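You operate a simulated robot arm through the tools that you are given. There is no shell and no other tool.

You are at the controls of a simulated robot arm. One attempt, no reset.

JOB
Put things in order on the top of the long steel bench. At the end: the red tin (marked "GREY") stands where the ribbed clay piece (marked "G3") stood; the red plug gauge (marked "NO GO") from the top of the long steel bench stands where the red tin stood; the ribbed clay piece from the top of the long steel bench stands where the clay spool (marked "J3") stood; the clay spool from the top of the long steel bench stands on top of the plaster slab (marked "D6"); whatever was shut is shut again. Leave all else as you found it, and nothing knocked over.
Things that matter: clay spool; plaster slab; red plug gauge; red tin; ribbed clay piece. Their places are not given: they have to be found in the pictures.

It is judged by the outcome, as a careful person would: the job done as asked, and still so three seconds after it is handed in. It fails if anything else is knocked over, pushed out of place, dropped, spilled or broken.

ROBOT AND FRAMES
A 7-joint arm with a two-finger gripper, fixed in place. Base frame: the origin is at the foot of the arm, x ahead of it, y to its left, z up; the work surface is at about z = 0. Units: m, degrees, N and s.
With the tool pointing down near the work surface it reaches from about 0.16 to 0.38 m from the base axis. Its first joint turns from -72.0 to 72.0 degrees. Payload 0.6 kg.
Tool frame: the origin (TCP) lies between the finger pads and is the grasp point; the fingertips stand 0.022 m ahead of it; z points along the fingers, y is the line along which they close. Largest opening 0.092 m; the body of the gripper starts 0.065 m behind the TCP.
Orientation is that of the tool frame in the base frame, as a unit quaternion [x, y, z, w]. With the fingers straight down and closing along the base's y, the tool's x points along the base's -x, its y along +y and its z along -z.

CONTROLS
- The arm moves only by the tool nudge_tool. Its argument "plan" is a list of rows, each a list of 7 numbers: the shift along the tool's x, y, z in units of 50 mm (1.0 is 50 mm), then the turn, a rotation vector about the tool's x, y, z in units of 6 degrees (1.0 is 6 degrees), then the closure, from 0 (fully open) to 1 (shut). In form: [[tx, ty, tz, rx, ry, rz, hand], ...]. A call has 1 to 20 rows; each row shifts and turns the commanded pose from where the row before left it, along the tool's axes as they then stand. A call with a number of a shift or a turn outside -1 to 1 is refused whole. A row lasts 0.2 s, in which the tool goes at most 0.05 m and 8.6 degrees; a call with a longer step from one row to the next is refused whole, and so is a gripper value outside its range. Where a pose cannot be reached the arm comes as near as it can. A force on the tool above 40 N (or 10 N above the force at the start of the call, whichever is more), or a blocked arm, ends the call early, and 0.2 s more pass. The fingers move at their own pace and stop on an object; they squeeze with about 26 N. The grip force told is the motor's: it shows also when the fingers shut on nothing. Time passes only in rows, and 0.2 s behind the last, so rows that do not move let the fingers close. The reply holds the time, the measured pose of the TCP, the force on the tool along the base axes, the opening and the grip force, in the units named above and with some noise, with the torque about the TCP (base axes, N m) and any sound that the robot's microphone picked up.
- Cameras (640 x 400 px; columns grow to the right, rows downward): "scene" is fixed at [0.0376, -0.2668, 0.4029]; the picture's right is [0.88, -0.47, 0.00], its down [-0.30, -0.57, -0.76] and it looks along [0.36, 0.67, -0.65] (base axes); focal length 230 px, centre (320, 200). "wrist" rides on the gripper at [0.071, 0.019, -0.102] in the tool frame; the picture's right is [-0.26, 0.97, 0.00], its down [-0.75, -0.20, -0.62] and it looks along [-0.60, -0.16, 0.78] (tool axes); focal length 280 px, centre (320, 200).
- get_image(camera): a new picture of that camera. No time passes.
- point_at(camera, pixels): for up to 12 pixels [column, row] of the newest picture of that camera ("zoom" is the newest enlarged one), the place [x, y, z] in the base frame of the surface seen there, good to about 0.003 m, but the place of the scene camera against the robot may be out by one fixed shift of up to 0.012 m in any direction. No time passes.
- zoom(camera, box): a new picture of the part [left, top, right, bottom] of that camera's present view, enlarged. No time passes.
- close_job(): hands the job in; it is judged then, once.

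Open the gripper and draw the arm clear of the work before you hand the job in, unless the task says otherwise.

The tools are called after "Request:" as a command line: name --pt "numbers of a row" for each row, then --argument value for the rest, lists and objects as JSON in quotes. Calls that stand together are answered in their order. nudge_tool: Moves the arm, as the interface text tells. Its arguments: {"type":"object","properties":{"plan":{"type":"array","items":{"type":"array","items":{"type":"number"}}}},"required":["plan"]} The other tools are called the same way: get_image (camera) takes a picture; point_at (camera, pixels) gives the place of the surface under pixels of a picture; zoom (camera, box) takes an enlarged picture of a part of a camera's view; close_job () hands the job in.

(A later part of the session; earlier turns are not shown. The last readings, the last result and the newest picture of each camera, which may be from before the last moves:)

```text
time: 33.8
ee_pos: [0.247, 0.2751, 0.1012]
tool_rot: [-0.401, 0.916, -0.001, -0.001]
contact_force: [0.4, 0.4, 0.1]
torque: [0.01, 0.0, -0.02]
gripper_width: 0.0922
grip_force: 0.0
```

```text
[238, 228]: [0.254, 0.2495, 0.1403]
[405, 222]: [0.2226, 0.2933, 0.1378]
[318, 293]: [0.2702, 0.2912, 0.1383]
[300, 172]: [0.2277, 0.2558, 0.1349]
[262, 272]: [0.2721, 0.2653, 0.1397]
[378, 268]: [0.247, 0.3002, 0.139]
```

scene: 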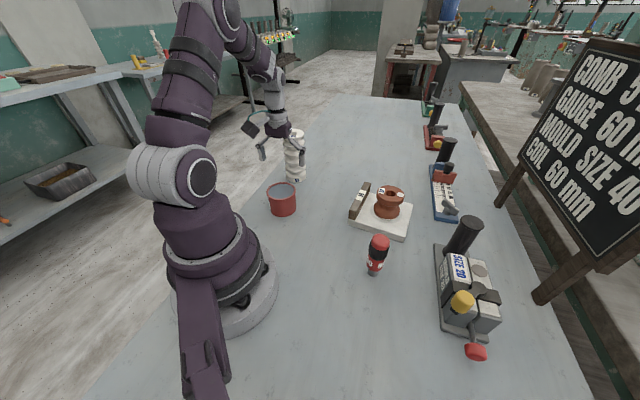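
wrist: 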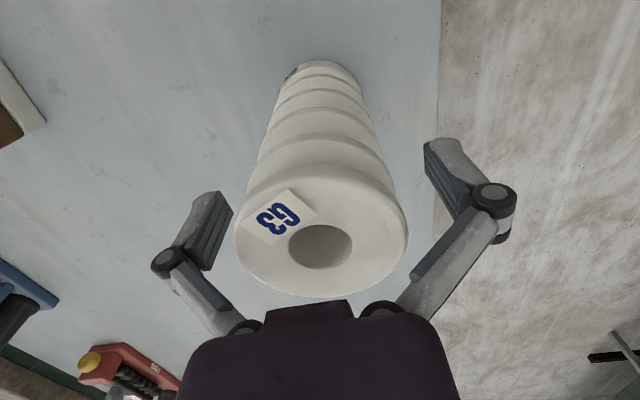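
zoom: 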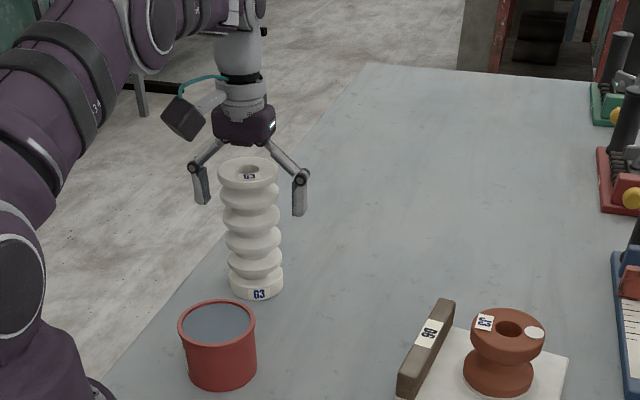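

Centre agrees with the TCP within 1–2 mm. I'll raise 2 mm for link clearance and close on it.

Request:
nudge_tool --pt "0 0 -0.05 0 0 0 0" --pt "0 0 0 0 0 0 1" --pt "0 0 0 0 0 0 1" --pt "0 0 0 0 0 0 1" --pt "0 0 0 0 0 0 1" --pt "0 0 0 0 0 0 1"

Request:
get_image --camera "wrist"

Request:
zoom --camera "scene" --box '[240, 70, 400, 220]'

```text
time: 35.2
ee_pos: [0.2481, 0.2761, 0.1047]
tool_rot: [-0.401, 0.916, 0.001, 0.001]
contact_force: [-4.3, -2.3, 18.2]
torque: [-0.17, 0.1, 0.14]
gripper_width: 0.0611
grip_force: 26.2
```

```text
taken
```

wrist: 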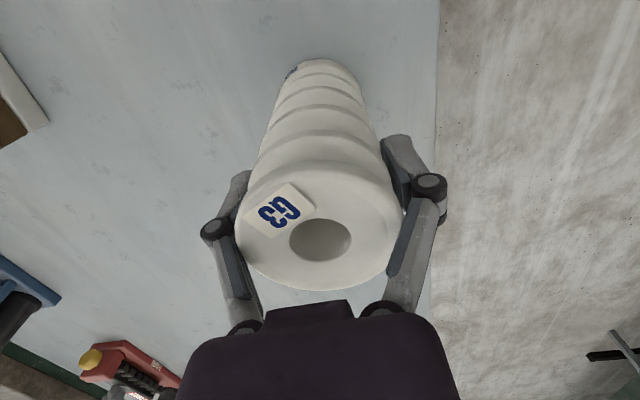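

```text
2.67 times, centred on (320, 145) of scene
```

zoom: 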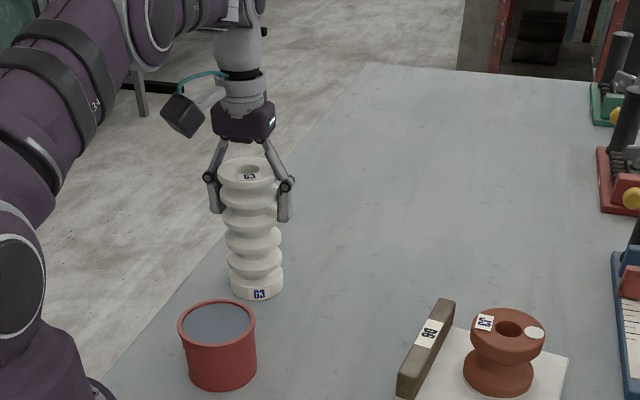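

Gripped at 0.061 m with 26 N. Lifting 3 cm gently and checking it hangs upright.

Request:
nudge_tool --pt "0 0 -0.1 0 0 0 1" --pt "0 0 -0.2 0 0 0 1" --pt "0 0 -0.3 0 0 0 1" --pt "0 0 0 0 0 0 1"

Request:
zoom --camera "scene" --box '[240, 70, 400, 220]'

```text
time: 36.2
ee_pos: [0.2471, 0.2758, 0.1344]
tool_rot: [-0.402, 0.916, -0.001, -0.001]
contact_force: [-0.4, -0.7, -6.2]
torque: [0.0, 0.0, -0.02]
gripper_width: 0.0593
grip_force: 25.8
```

```text
2.67 times, centred on (320, 145) of scene
```

zoom: 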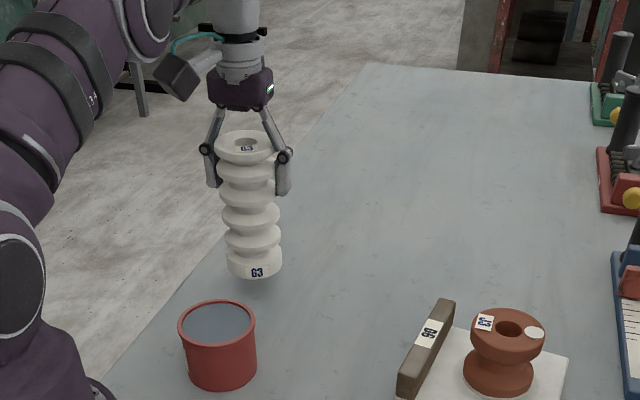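

G3 hangs upright with its base about 3 cm up (6 N load). I'll move it in -y, away from the tin and short of the slab, while rising to z≈0.24.

Request:
nudge_tool --pt "0.267 -0.281 -0.2 0 0 0 1" --pt "0.267 -0.281 -0.3 0 0 0 1" --pt "0.267 -0.281 -0.4 0 0 0 1" --pt "0.267 -0.281 -0.4 0 0 0 1" --pt "0.267 -0.281 -0.4 0 0 0 1" --pt "0.267 -0.281 -0.4 0 0 0 1" --pt "0 0 0 0 0 0 1"

Request:
get_image --camera "scene"

Request:
get_image --camera "wrist"

```text
time: 37.8
ee_pos: [0.256, 0.1595, 0.2428]
tool_rot: [-0.402, 0.916, 0.0, 0.0]
contact_force: [0.0, -0.4, -5.4]
torque: [0.03, -0.01, 0.02]
gripper_width: 0.0596
grip_force: 25.6
```

```text
taken
```

scene: 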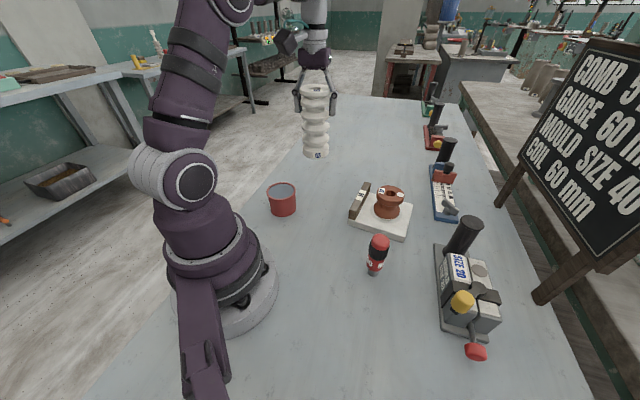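

```text
taken
```

wrist: 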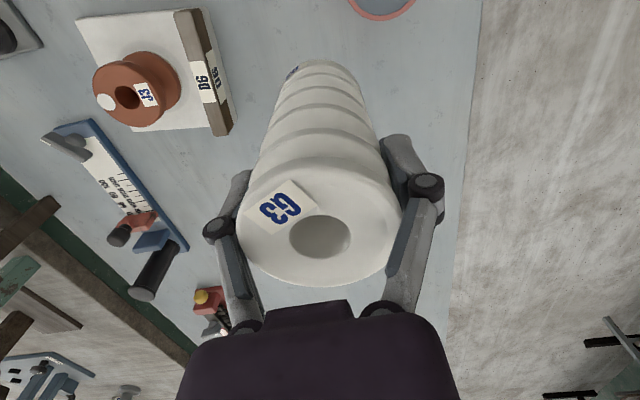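

Everything is clear beneath. I'll rotate the yaw back to about 0° here, with the piece held high.

Request:
nudge_tool --pt "0 0 0 0 0 0.985 1" --pt "0 0 0 0 0 0.985 1" --pt "0 0 0 0 0 0.985 1" --pt "0 0 0 0 0 0.985 1" --pt "0 0 0 0 0 0.985 1" --pt "0 0 0 0 0 0.985 1" --pt "0 0 0 0 0 0.985 1" --pt "0 0 0 0 0 0.985 1" --pt "0 0 0 0 0 0 1"

```text
time: 39.8
ee_pos: [0.2555, 0.1591, 0.2388]
tool_rot: [0.0, 1.0, 0.0, 0.0]
contact_force: [0.0, 0.5, -6.0]
torque: [-0.03, -0.03, -0.02]
gripper_width: 0.0594
grip_force: 25.5
```

Yaw is now 0. Carrying G3 across at z≈0.24 to above the spool's old place (0.1645,-0.1765).

Request:
nudge_tool --pt "0.182 -0.671 0 0 0 0 1" --pt "0.182 -0.671 0 0 0 0 1" --pt "0.182 -0.671 0 0 0 0 1" --pt "0.182 -0.671 0 0 0 0 1" --pt "0.182 -0.671 0 0 0 0 1" --pt "0.182 -0.671 0 0 0 0 1" --pt "0.182 -0.671 0 0 0 0 1" --pt "0.182 -0.671 0 0 0 0 1" --pt "0.182 -0.671 0 0 0 0 1" --pt "0.182 -0.671 0 0 0 0 1" --pt "0 0 0 0 0 0 1"

Request:
get_image --camera "scene"

Request:
get_image --camera "wrist"

```text
time: 42.2
ee_pos: [0.1652, -0.1762, 0.2368]
tool_rot: [-0.001, 1.0, 0.0, 0.0]
contact_force: [0.1, 0.0, -5.7]
torque: [0.01, -0.03, 0.04]
gripper_width: 0.0596
grip_force: 25.8
```

```text
taken
```

scene: 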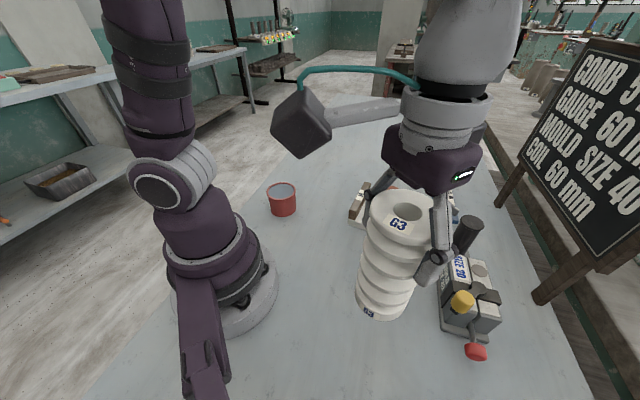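

```text
taken
```

wrist: 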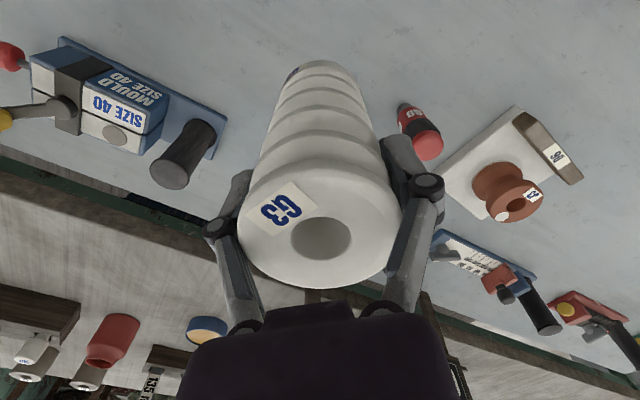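

G3 is over the spool's old spot, with nothing nearby. Descending to about 6 mm above the table.

Request:
nudge_tool --pt "0 0 0.4 0 0 0 1" --pt "0 0 0.5 0 0 0 1" --pt "0 0 0.5 0 0 0 1" --pt "0 0 0.5 0 0 0 1" --pt "0 0 0.4 0 0 0 1" --pt "0 0 0.2 0 0 0 1" --pt "0 0 0 0 0 0 1"

Request:
zoom --camera "scene" --box '[300, 190, 480, 390]'

Request:
get_image --camera "wrist"

```text
time: 43.8
ee_pos: [0.1636, -0.1777, 0.1145]
tool_rot: [0.0, 1.0, 0.001, 0.0]
contact_force: [0.3, -0.7, -5.3]
torque: [0.06, 0.0, 0.0]
gripper_width: 0.0595
grip_force: 25.7
```

```text
2.00 times, centred on (390, 290) of scene
```

zoom: 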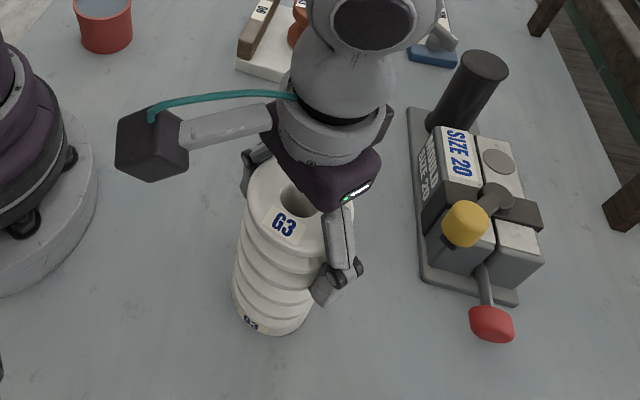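

```text
taken
```

wrist: 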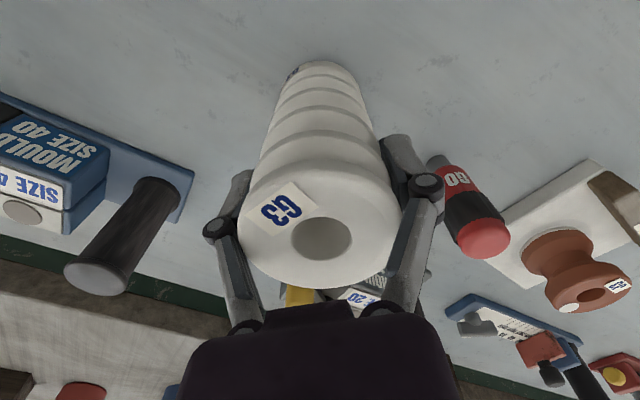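

Load unchanged at -5.3 N, so not yet touching. Lowering in small steps.

Request:
nudge_tool --pt "0 0 0.04 0 0 0 1" --pt "0 0 0.04 0 0 0 1" --pt "0 0 0.04 0 0 0 1" --pt "0 0 0 0 0 0 1"

```text
time: 44.8
ee_pos: [0.1634, -0.1775, 0.1092]
tool_rot: [-0.001, 1.0, 0.0, 0.0]
contact_force: [0.1, -0.6, -5.9]
torque: [0.01, -0.01, 0.03]
gripper_width: 0.0598
grip_force: 26.4
```

Still hanging free. Lowering in 1 mm steps now.

Request:
nudge_tool --pt "0 0 0.03 0 0 0 1" --pt "0 0 0.03 0 0 0 1" --pt "0 0 0 0 0 0 1"

```text
time: 45.6
ee_pos: [0.1629, -0.1781, 0.1061]
tool_rot: [0.0, 1.0, -0.001, 0.001]
contact_force: [-0.5, 1.3, 31.0]
torque: [0.18, -0.12, 0.17]
gripper_width: 0.0596
grip_force: 25.9
```

Contact at z≈0.106 (31 N). Easing up about 1 mm before releasing.

Request:
nudge_tool --pt "0 0 -0.02 0 0 0 1" --pt "0 0 0 0 0 0 1"

```text
time: 46.2
ee_pos: [0.1643, -0.1783, 0.1069]
tool_rot: [0.0, 1.0, 0.0, -0.001]
contact_force: [0.7, -0.3, -3.2]
torque: [-0.06, -0.17, 0.0]
gripper_width: 0.0598
grip_force: 26.1
```

Now the table carries about half the weight, so it's essentially standing. Opening the fingers.

Request:
nudge_tool --pt "0 0 0.003 0 0 0 0.6" --pt "0 0 0 0 0 0 0.3" --pt "0 0 0 0 0 0 0" --pt "0 0 0 0 0 0 0" --pt "0 0 0 0 0 0 0" --pt "0 0 0 0 0 0 0"

Request:
get_image --camera "wrist"

Request:
zoom --camera "scene" --box '[300, 190, 480, 390]'

```text
time: 47.6
ee_pos: [0.1633, -0.1773, 0.1067]
tool_rot: [0.0, 1.0, 0.0, 0.0]
contact_force: [-0.1, -0.3, 0.0]
torque: [0.02, -0.01, -0.01]
gripper_width: 0.092
grip_force: 0.0
```

```text
taken
```

wrist: 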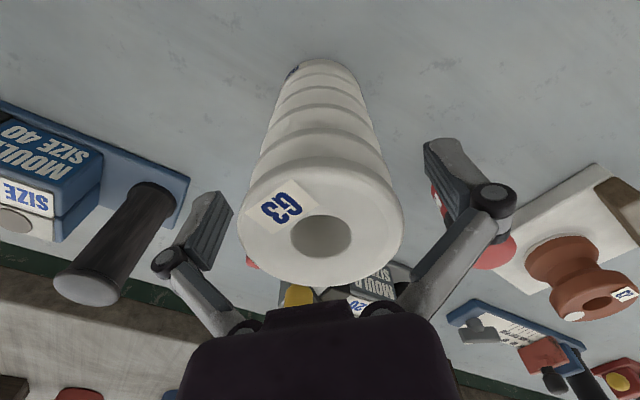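

```text
2.00 times, centred on (390, 290) of scene
```

zoom: 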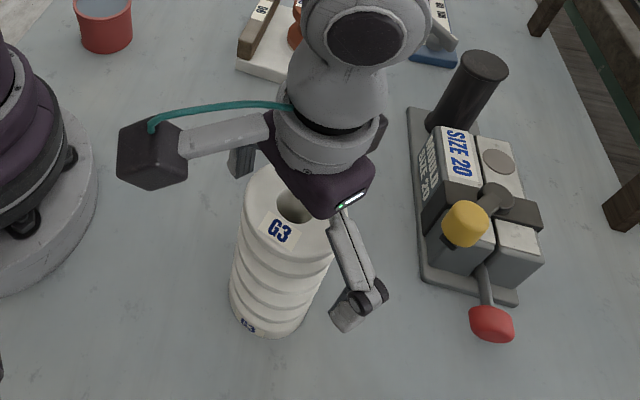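

G3 stands free. Rising straight up to z≈0.245.

Request:
nudge_tool --pt "0 0 -0.2 0 0 0 0" --pt "0 0 -0.4 0 0 0 0" --pt "0 0 -0.5 0 0 0 0" --pt "0 0 -0.6 0 0 0 0" --pt "0 0 -0.6 0 0 0 0" --pt "0 0 -0.5 0 0 0 0" --pt "0 0 0 0 0 0 0"

Request:
get_image --camera "wrist"

Request:
get_image --camera "scene"

```text
time: 49.2
ee_pos: [0.1653, -0.1777, 0.247]
tool_rot: [-0.001, 1.0, -0.001, 0.0]
contact_force: [1.0, 0.0, 0.0]
torque: [-0.02, -0.01, 0.0]
gripper_width: 0.092
grip_force: 0.0
```

```text
taken
```

wrist: 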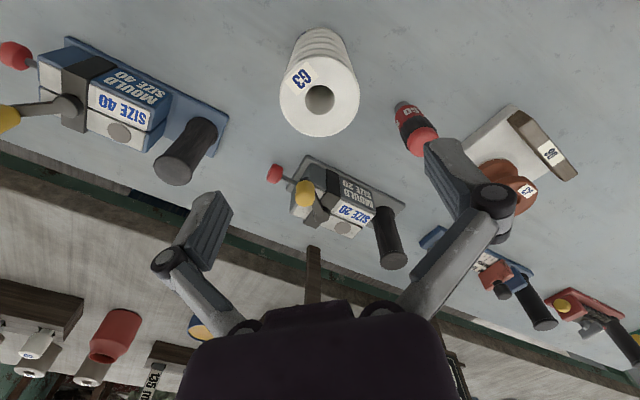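

```text
taken
```

scene: 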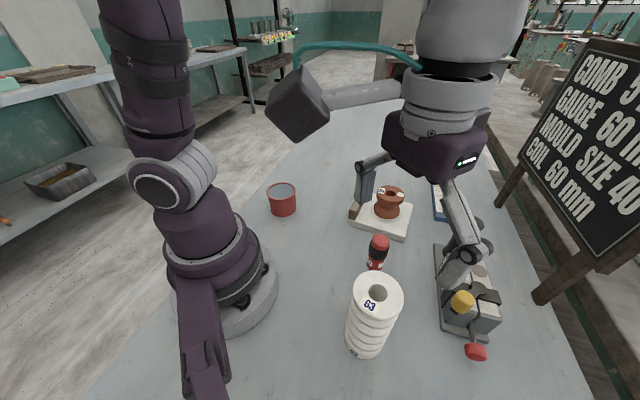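

G3 stands in the spool's old place. Next the tin: I'll swing over at z≈0.247 via (0.20,0) to above the tin (0.162,0.162) and yaw to 47°.

Request:
nudge_tool --pt "-0.14 0.712 0 0 0 0 0" --pt "-0.14 0.712 0 0 0 0 0" --pt "-0.14 0.712 0 0 0 0 0" --pt "-0.14 0.712 0 0 0 0 0" --pt "-0.14 0.712 0 0 0 0 0" --pt "0.152 0.648 0 0 0 0 0" --pt "0.152 0.648 0 0 0 0 0" --pt "0.152 0.648 0 0 0 0 0" --pt "0.152 0.648 0 0 0 0 0" --pt "0.152 0.648 0 0 0 0 0" --pt "0 0 0 0 0 -0.985 0" --pt "0 0 0 0 0 -0.985 0" --pt "0 0 0 0 0 -0.985 0" --pt "0 0 0 0 0 -0.985 0" --pt "0 0 0 0 0 -0.985 0" --pt "0 0 0 0 0 -0.985 0" --pt "0 0 0 0 0 -0.985 0" --pt "0 0 0 0 0 -0.985 0" --pt "0 0 0 0 0 0 0"

Request:
get_image --camera "wrist"

Request:
get_image --camera "scene"

```text
time: 53.2
ee_pos: [0.1603, 0.1624, 0.2469]
tool_rot: [-0.402, 0.915, 0.0, 0.001]
contact_force: [0.1, -0.8, -0.8]
torque: [-0.01, -0.01, 0.01]
gripper_width: 0.0921
grip_force: 0.0
```

```text
taken
```

wrist: 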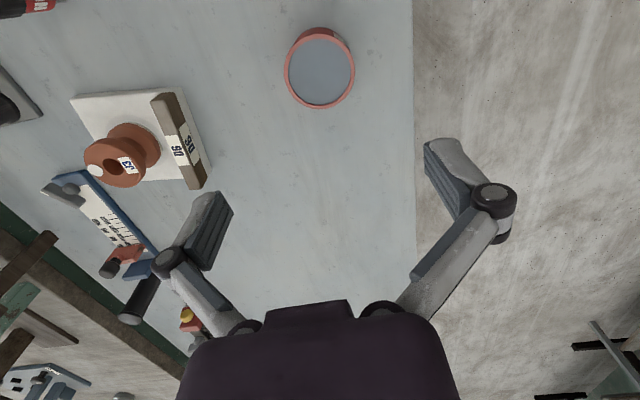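

```text
taken
```

scene: 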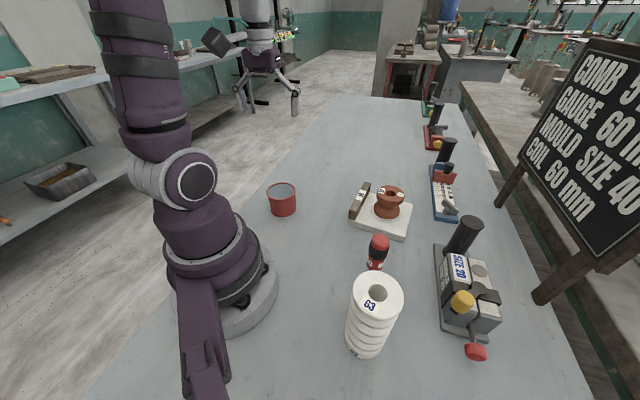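

The tin's rim is an ellipse centred near (319,70) in the wrist view. Zooming and measuring its rim.

Request:
zoom --camera "wrist" --box '[260, 10, 380, 120]'

Request:
point_at --camera "wrist" --pixels '[[319, 72], [286, 73], [353, 69], [320, 107], [318, 38], [296, 47], [343, 46], [297, 97], [344, 95], [319, 28]]'

```text
3.64 times, centred on (320, 65) of wrist
```

zoom: 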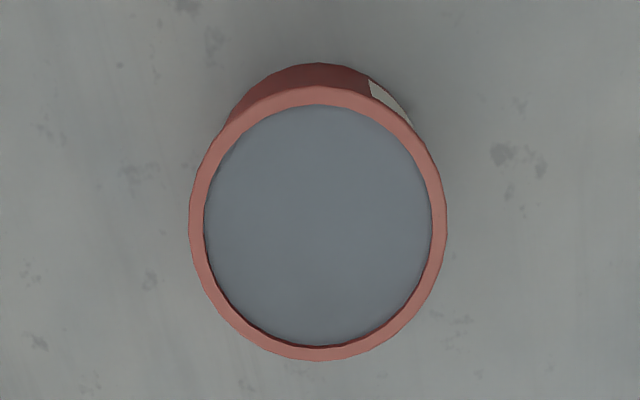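

```text
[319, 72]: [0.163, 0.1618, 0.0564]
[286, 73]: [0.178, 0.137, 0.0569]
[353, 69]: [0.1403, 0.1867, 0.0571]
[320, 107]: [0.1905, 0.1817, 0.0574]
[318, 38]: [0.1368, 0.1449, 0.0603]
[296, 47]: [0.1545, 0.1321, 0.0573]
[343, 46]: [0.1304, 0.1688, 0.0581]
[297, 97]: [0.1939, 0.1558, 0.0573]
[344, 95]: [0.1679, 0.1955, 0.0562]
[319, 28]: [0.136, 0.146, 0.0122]
```

Rim pairs put the tin's centre at (0.1616,0.1628), radius ~0.033; it's filled nearly to the brim, so I'll handle it slowly. Descending to z≈0.10 (fingertips above the rim) first.

Request:
nudge_tool --pt "-0.024 -0.014 0.5 0 0 0 0" --pt "0 0 0.6 0 0 0 0" --pt "0 0 0.6 0 0 0 0" --pt "0 0 0.6 0 0 0 0" --pt "0 0 0.6 0 0 0 0" --pt "0 0 0 0 0 0 0"

Request:
get_image --camera "wrist"

```text
time: 54.6
ee_pos: [0.1633, 0.1636, 0.0985]
tool_rot: [-0.401, 0.916, 0.0, 0.0]
contact_force: [-0.2, 0.3, -0.2]
torque: [-0.04, -0.03, 0.01]
gripper_width: 0.0918
grip_force: 0.2
```

```text
taken
```

wrist: 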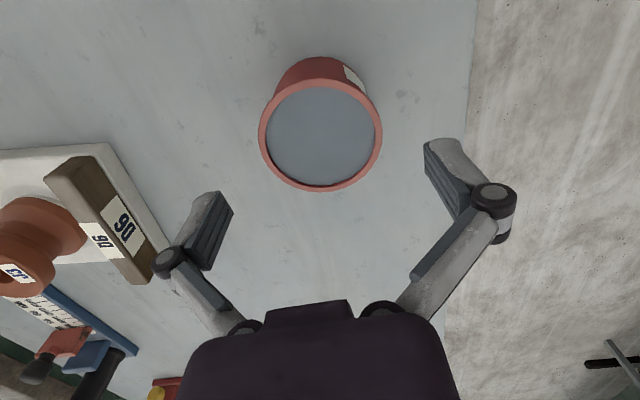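

Measuring the rim once more from this closer view (ellipse centre near (320,135)).

Request:
point_at --camera "wrist" --pixels '[[262, 138], [380, 132], [322, 189], [318, 83], [281, 95], [360, 92], [282, 177], [363, 172], [308, 60], [352, 70]]'

```text
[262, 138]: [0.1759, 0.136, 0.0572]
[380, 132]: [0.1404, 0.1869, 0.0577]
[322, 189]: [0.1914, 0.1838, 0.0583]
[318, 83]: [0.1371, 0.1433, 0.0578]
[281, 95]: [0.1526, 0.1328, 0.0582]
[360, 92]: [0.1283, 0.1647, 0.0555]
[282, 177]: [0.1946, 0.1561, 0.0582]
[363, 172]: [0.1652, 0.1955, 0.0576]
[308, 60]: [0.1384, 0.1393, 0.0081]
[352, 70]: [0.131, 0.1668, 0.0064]
```

The tin's centre (0.161,0.1626) matches the TCP within 2 mm. Lowering around it to z≈0.034.

Request:
nudge_tool --pt "0 0 0.4 0 0 0 0" --pt "0 0 0.4 0 0 0 0" --pt "0 0 0.3 0 0 0 0" --pt "0 0 0.19 0 0 0 0" --pt "0 0 0 0 0 0 0"

Request:
get_image --camera "wrist"

Request:
zoom --camera "scene" --box '[220, 110, 360, 240]'

```text
time: 55.8
ee_pos: [0.1611, 0.1636, 0.0353]
tool_rot: [-0.401, 0.916, 0.0, 0.0]
contact_force: [-0.2, 0.1, -1.3]
torque: [-0.02, -0.04, 0.01]
gripper_width: 0.092
grip_force: 0.1
```

```text
taken
```

wrist: 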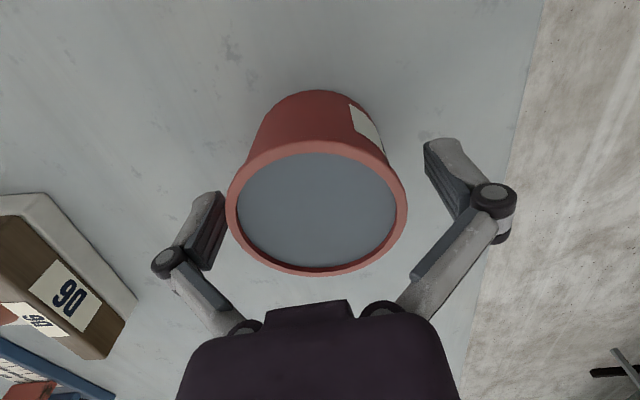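

```text
3.08 times, centred on (290, 175) of scene
```

zoom: 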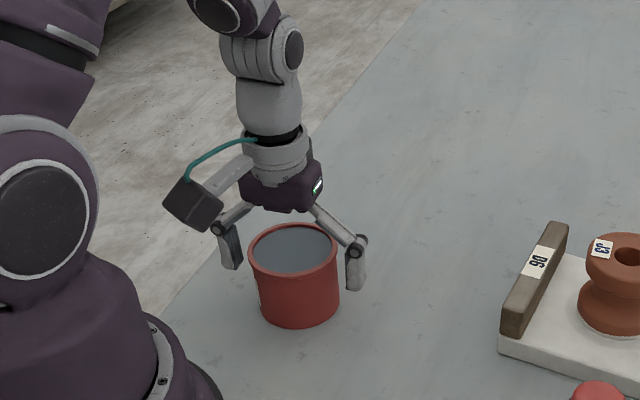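

The tin sits centred between the fingers. Closing gently with the arm still.

Request:
nudge_tool --pt "0 0 0 0 0 0 0.2" --pt "0 0 0 0 0 0 0.4" --pt "0 0 0 0 0 0 1" --pt "0 0 0 0 0 0 1" --pt "0 0 0 0 0 0 1" --pt "0 0 0 0 0 0 1"

Request:
get_image --camera "wrist"

```text
time: 57.2
ee_pos: [0.1602, 0.1631, 0.0358]
tool_rot: [-0.401, 0.916, 0.0, 0.0]
contact_force: [-0.4, -1.8, 7.5]
torque: [-0.04, -0.03, -0.06]
gripper_width: 0.0673
grip_force: 25.8
```

```text
taken
```

wrist: 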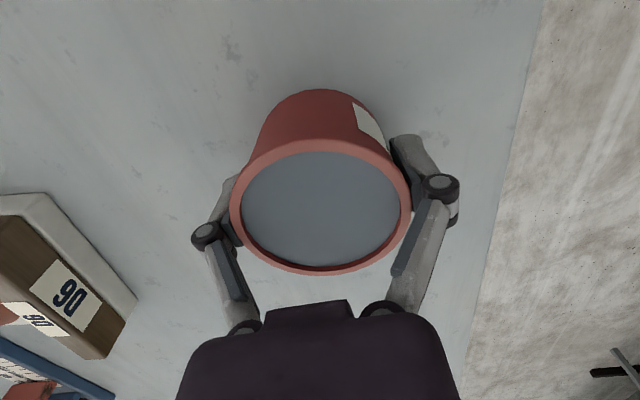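

Gripped at 0.0673 m. Lifting about 2.5 cm with a gentle ramp.

Request:
nudge_tool --pt "0 0 -0.03 0 0 0 1" --pt "0 0 -0.05 0 0 0 1" --pt "0 0 -0.07 0 0 0 1" --pt "0 0 -0.09 0 0 0 1" --pt "0 0 -0.09 0 0 0 1" --pt "0 0 -0.07 0 0 0 1" --pt "0 0 -0.05 0 0 0 1" --pt "0 0 -0.03 0 0 0 1" --pt "0 0 -0.01 0 0 0 1" --pt "0 0 0 0 0 0 1"

Request:
get_image --camera "wrist"

Request:
zoom --camera "scene" --box '[220, 110, 360, 240]'

```text
time: 59.4
ee_pos: [0.1604, 0.1625, 0.0618]
tool_rot: [-0.402, 0.916, 0.0, 0.0]
contact_force: [0.8, 0.4, -6.1]
torque: [-0.02, -0.02, 0.03]
gripper_width: 0.0674
grip_force: 26.3
```

```text
taken
```

wrist: 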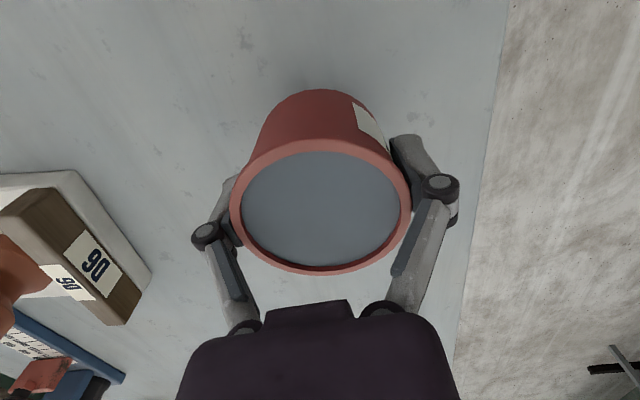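

```text
3.08 times, centred on (290, 175) of scene
```

zoom: 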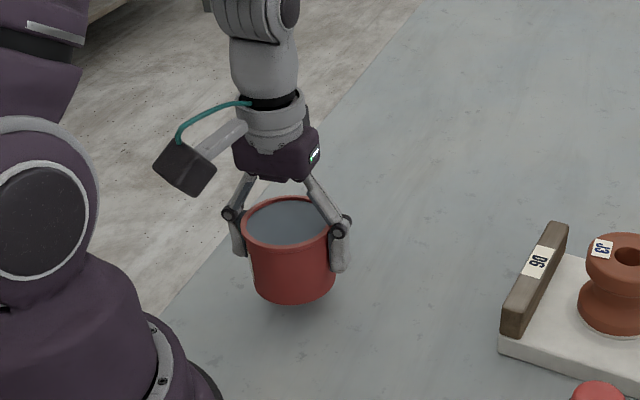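

The tin hangs level with nothing spilled. Moving it outward to (0.2475,0.275) with a slow smooth ramp at the same height.

Request:
nudge_tool --pt "-0.02 0.0017 0 0 0 0 1" --pt "-0.05 0.0042 0 0 0 0 1" --pt "-0.09 0.0076 0 0 0 0 1" --pt "-0.13 0.011 0 0 0 0 1" --pt "-0.17 0.0144 0 0 0 0 1" --pt "-0.212 0.018 0 0 0 0 1" --pt "-0.212 0.018 0 0 0 0 1" --pt "-0.212 0.018 0 0 0 0 1" --pt "-0.212 0.018 0 0 0 0 1" --pt "-0.212 0.018 0 0 0 0 1" --pt "-0.212 0.018 0 0 0 0 1" --pt "-0.212 0.018 0 0 0 0 1" --pt "-0.212 0.018 0 0 0 0 1" --pt "-0.212 0.018 0 0 0 0 1" --pt "-0.17 0.0144 0 0 0 0 1" --pt "-0.13 0.011 0 0 0 0 1" --pt "-0.09 0.0076 0 0 0 0 1" --pt "-0.05 0.0042 0 0 0 0 1" --pt "-0.02 0.0017 0 0 0 0 1" --pt "0 0 0 0 0 0 1"

Request:
get_image --camera "wrist"

Request:
get_image --camera "scene"

```text
time: 63.6
ee_pos: [0.2492, 0.2735, 0.0616]
tool_rot: [-0.401, 0.916, 0.0, 0.0]
contact_force: [0.0, 1.0, -5.0]
torque: [-0.01, 0.02, 0.01]
gripper_width: 0.0671
grip_force: 26.3
```

```text
taken
```

wrist: 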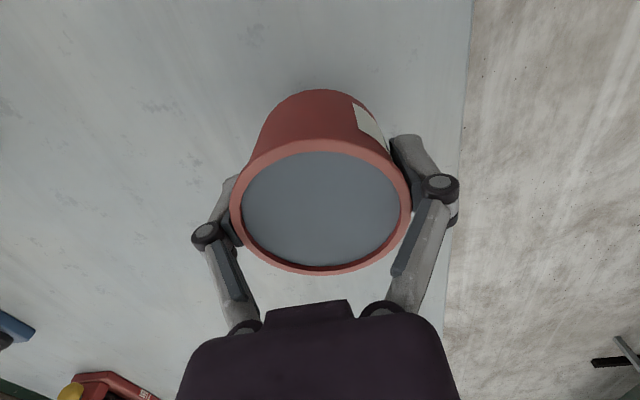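

```text
taken
```

scene: 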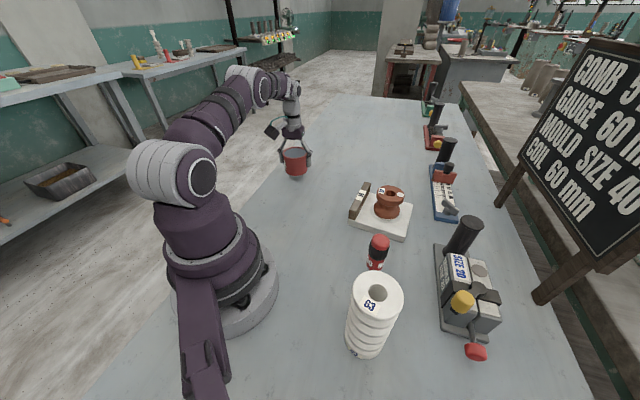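

The tin is level above G3's old spot. Lowering gently by about 2.2 cm.

Request:
nudge_tool --pt "0 0 0.03 0 0 0 1" --pt "0 0 0.05 0 0 0 1" --pt "0 0 0.07 0 0 0 1" --pt "0 0 0.08 0 0 0 1" --pt "0 0 0.07 0 0 0 1" --pt "0 0 0.06 0 0 0 1" --pt "0 0 0.04 0 0 0 1" --pt "0 0 0.03 0 0 0 1" --pt "0 0 0 0 0 0 1"

```text
time: 65.6
ee_pos: [0.2473, 0.2745, 0.0399]
tool_rot: [-0.401, 0.916, 0.0, 0.0]
contact_force: [-0.4, 1.1, -5.4]
torque: [0.01, 0.01, 0.02]
gripper_width: 0.0674
grip_force: 25.6
```

Still free. Going down in 1 mm steps.

Request:
nudge_tool --pt "0 0 0.02 0 0 0 1" --pt "0 0 0.02 0 0 0 1" --pt "0 0 0 0 0 0 1"

```text
time: 66.4
ee_pos: [0.2481, 0.2746, 0.0389]
tool_rot: [-0.401, 0.916, 0.0, -0.001]
contact_force: [-0.9, 1.1, -5.6]
torque: [-0.03, -0.01, 0.02]
gripper_width: 0.0674
grip_force: 26.1
```

Not yet touching; continuing in 1 mm steps.

Request:
nudge_tool --pt "0 0 0.02 0 0 0 1" --pt "0 0 0.015 0 0 0 1" --pt "0 0 0 0 0 0 1"

```text
time: 67.2
ee_pos: [0.2483, 0.2744, 0.0363]
tool_rot: [-0.401, 0.916, 0.0, 0.0]
contact_force: [-0.2, 1.4, -5.6]
torque: [0.02, 0.0, 0.0]
gripper_width: 0.0676
grip_force: 26.6
```

Still hanging. Half-millimetre steps now.

Request:
nudge_tool --pt "0 0 0.012 0 0 0 1" --pt "0 0 0 0 0 0 1"

```text
time: 67.8
ee_pos: [0.2487, 0.2745, 0.0359]
tool_rot: [-0.401, 0.916, -0.001, 0.001]
contact_force: [-0.4, -0.5, -5.6]
torque: [-0.01, 0.02, -0.04]
gripper_width: 0.0673
grip_force: 25.9
```

Request:
nudge_tool --pt "0 0 0.015 0 0 0 1" --pt "0 0 0 0 0 0 1"

```text
time: 68.4
ee_pos: [0.2483, 0.2754, 0.0364]
tool_rot: [-0.402, 0.916, 0.001, 0.001]
contact_force: [-6.3, 1.0, 13.7]
torque: [-0.26, 0.27, -0.06]
gripper_width: 0.0674
grip_force: 26.1
```

The last step made contact (about +14 N), so the tin is on the table. Easing up 0.4 mm and checking the load.

Request:
nudge_tool --pt "0 0 -0.008 0 0 0 1" --pt "0 0 0 0 0 0 1"

Request:
zoom --camera "scene" --box '[230, 90, 370, 220]'

```text
time: 69.0
ee_pos: [0.2485, 0.2752, 0.0359]
tool_rot: [-0.401, 0.916, 0.001, 0.001]
contact_force: [0.4, 1.7, 10.8]
torque: [0.01, 0.28, 0.03]
gripper_width: 0.0677
grip_force: 26.1
```

```text
3.08 times, centred on (300, 155) of scene
```

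zoom: 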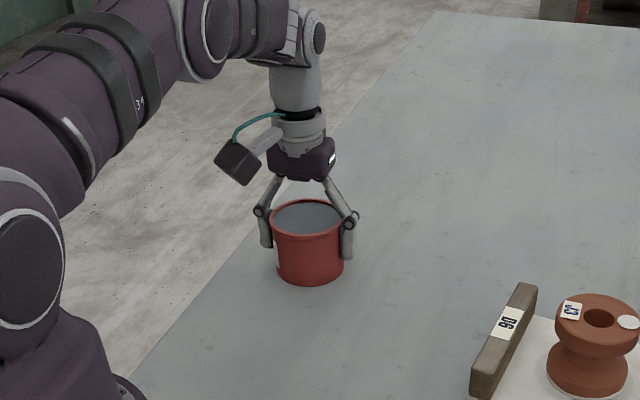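

The tin stands on the table with light downward load. Opening the fingers slowly.

Request:
nudge_tool --pt "0 0 -0.006 0 0 0 1" --pt "0 0 0 0 0 0 0.25" --pt "0 0 0 0 0 0 0.2" --pt "0 0 0 0 0 0 0.1" --pt "0 0 0 0 0 0 0" --pt "0 0 0 0 0 0 0" --pt "0 0 0 0 0 0 0"

Request:
get_image --camera "wrist"

Request:
zoom --camera "scene" --box '[230, 90, 370, 220]'

```text
time: 70.6
ee_pos: [0.2487, 0.2742, 0.0356]
tool_rot: [-0.401, 0.916, 0.0, 0.0]
contact_force: [-0.2, -0.5, -0.3]
torque: [-0.01, -0.01, -0.01]
gripper_width: 0.0921
grip_force: 0.0
```

```text
taken
```

wrist: 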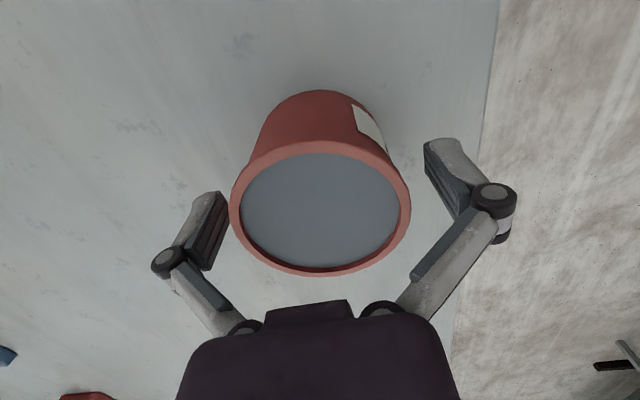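

```text
3.08 times, centred on (300, 155) of scene
```

zoom: 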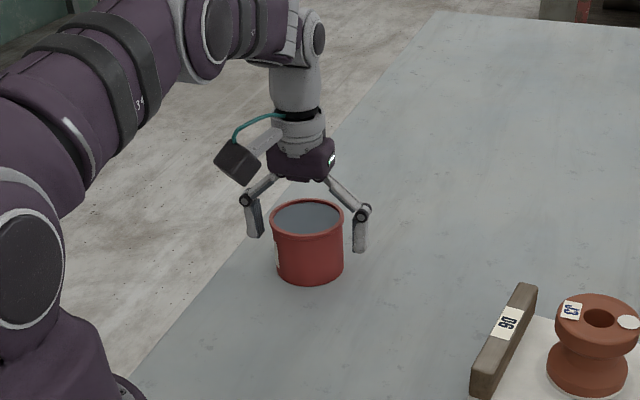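

The tin stands clean and full in G3's old place. Rising straight up to 0.15, then moving in -y while rising to 0.25, then yaw back to 0.

Request:
nudge_tool --pt "0 0 -0.15 0 0 0 0" --pt "0 0 -0.4 0 0 0 0" --pt "0 0 -0.6 0 0 0 0" --pt "0 0 -0.6 0 0 0 0" --pt "0 0 -0.5 0 0 0 0" --pt "0.362 -0.342 -0.4 0 0 0 0" --pt "0.362 -0.342 -0.4 0 0 0 0" --pt "0.362 -0.342 -0.4 0 0 0 0" --pt "0.362 -0.342 -0.4 0 0 0 0" --pt "0.362 -0.342 -0.4 0 0 0 0" --pt "0 0 0 0 0 0.985 0" --pt "0 0 0 0 0 0.985 0" --pt "0 0 0 0 0 0.985 0" --pt "0 0 0 0 0 0.985 0" --pt "0 0 0 0 0 0.985 0" --pt "0 0 0 0 0 0.985 0" --pt "0 0 0 0 0 0.985 0" --pt "0 0 0 0 0 0.985 0" --pt "0 0 0 0 0 0 0"

Request:
get_image --camera "wrist"

Request:
get_image --camera "scene"

```text
time: 74.6
ee_pos: [0.2491, 0.1506, 0.2483]
tool_rot: [0.0, 1.0, -0.001, 0.0]
contact_force: [-0.7, -0.2, -0.1]
torque: [-0.01, -0.02, -0.03]
gripper_width: 0.0921
grip_force: 0.0
```

```text
taken
```

wrist: 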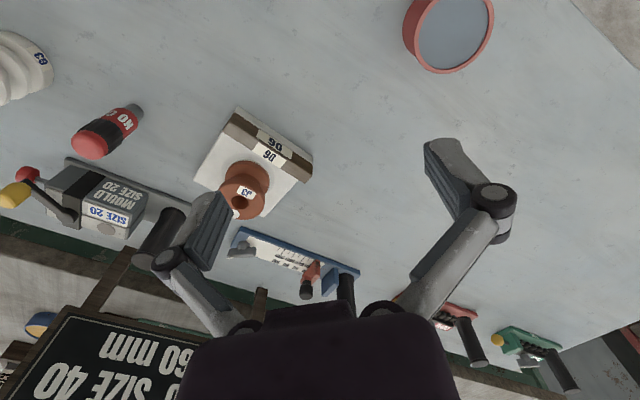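

```text
taken
```

scene: 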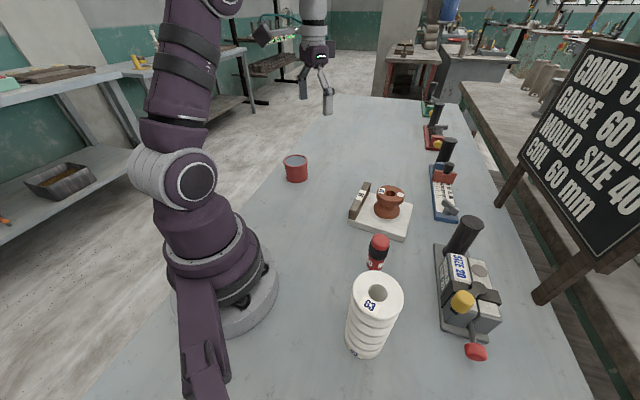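

All set pieces look right. Moving at z≈0.25 to above the gauge (0.246,-0.082).

Request:
nudge_tool --pt "0.009 -0.665 0 0 0 0 0" --pt "0.009 -0.665 0 0 0 0 0" --pt "0.009 -0.665 0 0 0 0 0" --pt "0.009 -0.665 0 0 0 0 0" --pt "0.009 -0.665 0 0 0 0 0" --pt "0.009 -0.665 0 0 0 0 0" --pt "0.009 -0.665 0 0 0 0 0" --pt "0 0 0 0 0 0 0"

Request:
zoom --camera "wrist" --box '[220, 0, 420, 125]'

Request:
get_image --camera "wrist"

```text
time: 76.4
ee_pos: [0.2461, -0.0838, 0.2491]
tool_rot: [-0.001, 1.0, 0.0, 0.0]
contact_force: [0.6, -0.4, 0.3]
torque: [0.03, 0.04, -0.01]
gripper_width: 0.0922
grip_force: 0.1
```

```text
3.20 times, centred on (320, 62) of wrist
```

zoom: 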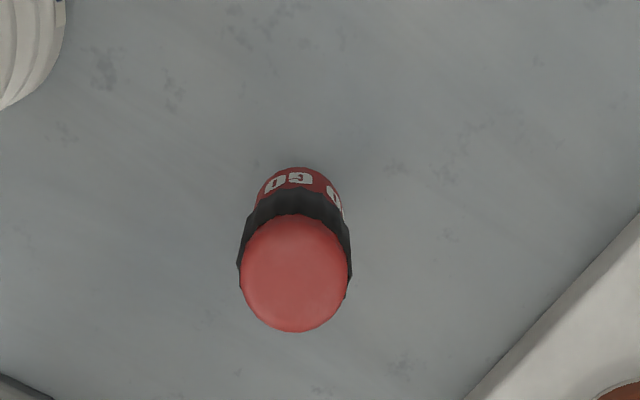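

```text
taken
```

wrist: 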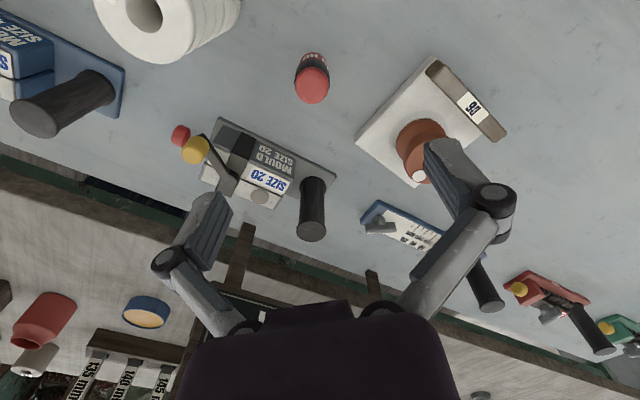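

The gauge's red cap is centred near (312,85) in the wrist view. Measuring its edges.

Request:
point_at --camera "wrist" --pixels '[[312, 85], [296, 85], [328, 85], [312, 102], [312, 69], [301, 74], [323, 97], [312, 56], [295, 78], [329, 78]]'

```text
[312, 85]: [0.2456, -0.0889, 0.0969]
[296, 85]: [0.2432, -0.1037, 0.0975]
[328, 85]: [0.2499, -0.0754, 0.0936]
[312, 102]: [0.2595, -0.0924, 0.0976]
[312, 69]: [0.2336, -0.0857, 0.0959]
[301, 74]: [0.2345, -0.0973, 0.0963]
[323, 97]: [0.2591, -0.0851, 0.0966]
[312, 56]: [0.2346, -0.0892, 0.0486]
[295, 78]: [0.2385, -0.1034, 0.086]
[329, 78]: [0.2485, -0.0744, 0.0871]
```

The gauge axis is at about (0.2467,-0.0892), radius 0.0145, top z 0.098. Shifting -6 mm in y and descending to z≈0.13 first.

Request:
nudge_tool --pt "-0.012 -0.12 0.3 0 0 0 0" --pt "0 0 0.5 0 0 0 0" --pt "0 0 0.6 0 0 0 0" --pt "0 0 0.6 0 0 0 0" --pt "0 0 0.3 0 0 0 0" --pt "0 0 0 0 0 0 0"

Request:
get_image --camera "wrist"

```text
time: 77.8
ee_pos: [0.246, -0.0866, 0.133]
tool_rot: [0.0, 1.0, 0.0, 0.0]
contact_force: [-0.1, 0.0, -0.3]
torque: [0.03, -0.04, 0.0]
gripper_width: 0.0923
grip_force: 0.0
```

```text
taken
```

wrist: 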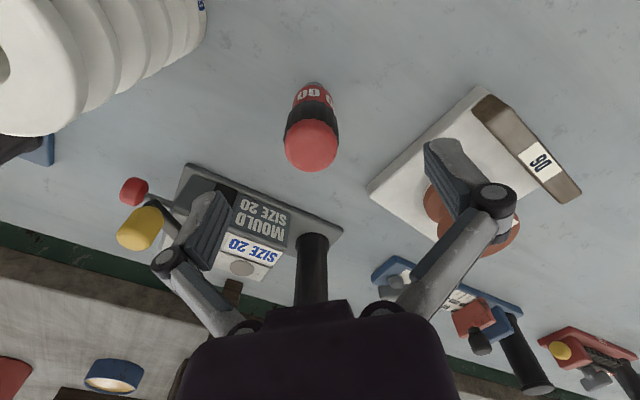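

The gauge cap now shows at (311,145). Measuring its edges again for final alignment.

Request:
point_at --camera "wrist" --pixels '[[285, 145], [337, 145], [311, 170], [310, 121], [293, 128], [329, 163], [329, 128], [293, 163], [304, 87], [320, 87]]'

```text
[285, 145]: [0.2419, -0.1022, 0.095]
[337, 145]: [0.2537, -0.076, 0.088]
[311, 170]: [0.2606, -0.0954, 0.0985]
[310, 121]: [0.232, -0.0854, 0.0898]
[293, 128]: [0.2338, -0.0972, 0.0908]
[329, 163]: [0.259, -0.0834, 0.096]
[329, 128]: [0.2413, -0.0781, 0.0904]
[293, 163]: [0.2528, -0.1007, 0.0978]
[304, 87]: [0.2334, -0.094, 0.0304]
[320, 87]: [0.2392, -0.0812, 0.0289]
```

Gauge axis (0.2469,-0.0898) agrees within ~2 mm; small -1.5 mm y trim and lowering to z≈0.060.

Request:
nudge_tool --pt "-0.01 -0.03 0.3 0 0 0 0" --pt "0 0 0.4 0 0 0 0" --pt "0 0 0.4 0 0 0 0" --pt "0 0 0.36 0 0 0 0" --pt "0 0 0 0 0 0 0"

Request:
get_image --camera "wrist"

Request:
zoom --camera "scene" --box '[310, 180, 450, 310]'

```text
time: 79.0
ee_pos: [0.2493, -0.0893, 0.0599]
tool_rot: [-0.001, 1.0, 0.0, 0.0]
contact_force: [-0.4, -0.7, 0.5]
torque: [0.0, 0.02, 0.03]
gripper_width: 0.0921
grip_force: 0.0
```

```text
taken
```

wrist: 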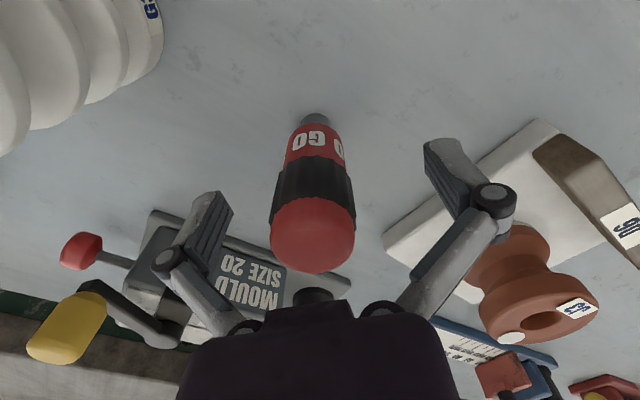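

```text
3.08 times, centred on (380, 245) of scene
```

zoom: 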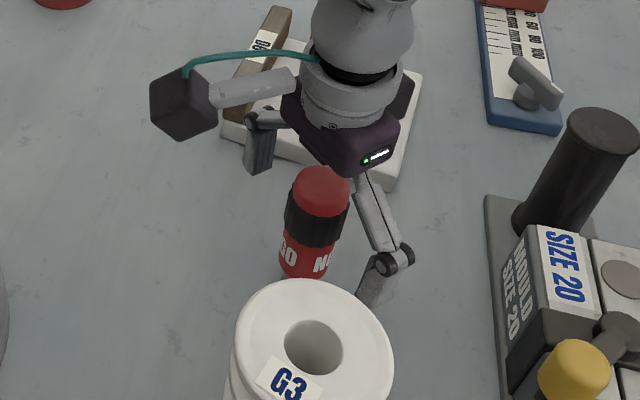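

The tool axis should appear at column 320 but the gauge is at column ~313, i.e. about 2.5 mm to -y and ~2.5 mm inward. I'll trim that and close slowly.

Request:
nudge_tool --pt "0.05 -0.055 0 0 0 0 0" --pt "0 0 0 0 0 0 0" --pt "0 0 0 0 0 0 0"

Request:
get_image --camera "wrist"

```text
time: 79.8
ee_pos: [0.2464, -0.094, 0.0606]
tool_rot: [-0.001, 1.0, 0.0, 0.0]
contact_force: [-0.1, -0.9, 0.8]
torque: [0.01, 0.01, -0.01]
gripper_width: 0.0922
grip_force: 0.1
```

```text
taken
```

wrist: 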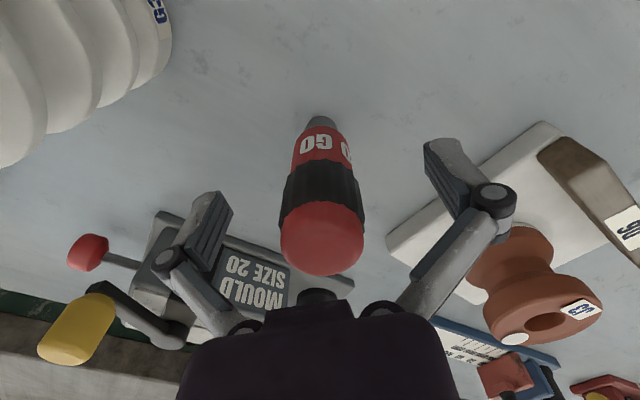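

The gauge is now on the tool axis (cap centre col ~322, pin col ~321). Closing on it.

Request:
nudge_tool --pt "0 0 0 0 0 0 0.3" --pt "0 0 0 0 0 0 0.5" --pt "0 0 0 0 0 0 0.6" --pt "0 0 0 0 0 0 1" --pt "0 0 0 0 0 0 1" --pt "0 0 0 0 0 0 1" --pt "0 0 0 0 0 0 1" --pt "0 0 0 0 0 0 1"

Request:
get_image --camera "wrist"

Request:
zoom --camera "scene" --box '[310, 180, 450, 310]'

```text
time: 81.6
ee_pos: [0.2461, -0.0921, 0.0585]
tool_rot: [-0.002, 1.0, 0.0, 0.001]
contact_force: [-0.3, 1.3, 4.4]
torque: [0.03, 0.0, 0.0]
gripper_width: 0.0282
grip_force: 25.8
```

```text
taken
```

wrist: 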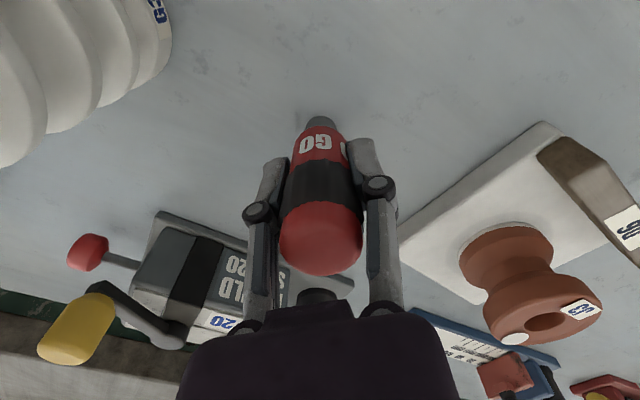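

```text
3.08 times, centred on (380, 245) of scene
```

zoom: 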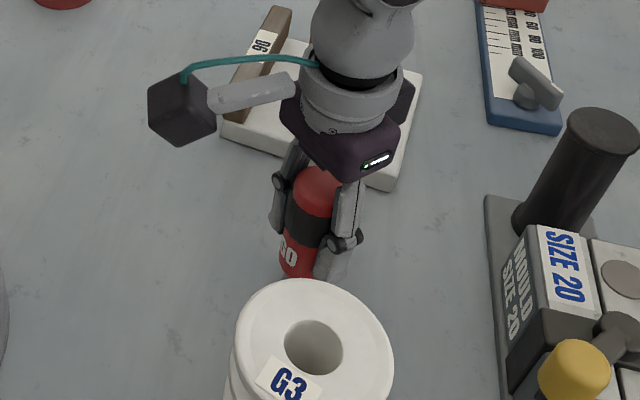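

Gripped at 0.028 m. Lifting gently 3 cm, then checking it hangs straight.

Request:
nudge_tool --pt "0 0 -0.1 0 0 0 1" --pt "0 0 -0.2 0 0 0 1" --pt "0 0 -0.3 0 0 0 1" --pt "0 0 0 0 0 0 1"

Request:
get_image --camera "wrist"

Request:
zoom --camera "scene" --box '[310, 150, 450, 310]'

```text
time: 82.6
ee_pos: [0.2461, -0.093, 0.0899]
tool_rot: [-0.001, 1.0, 0.0, 0.0]
contact_force: [-0.8, 0.7, -1.0]
torque: [0.01, 0.0, 0.01]
gripper_width: 0.0284
grip_force: 26.5
```

```text
taken
```

wrist: 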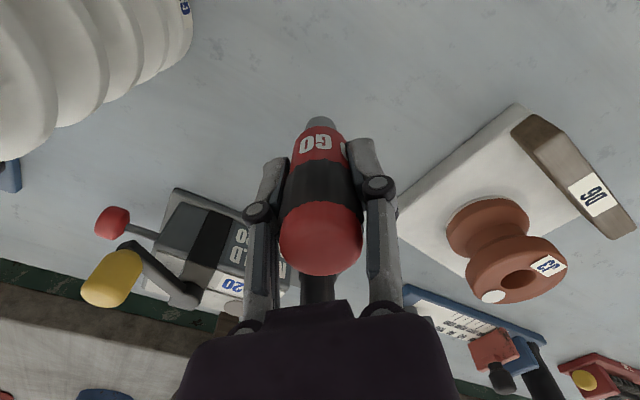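

```text
2.50 times, centred on (380, 230) of scene
```

zoom: 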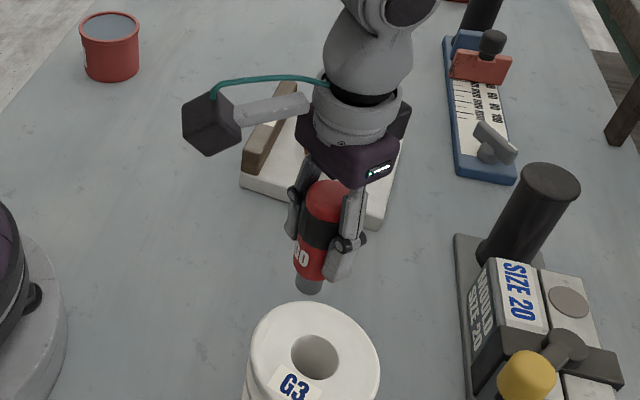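

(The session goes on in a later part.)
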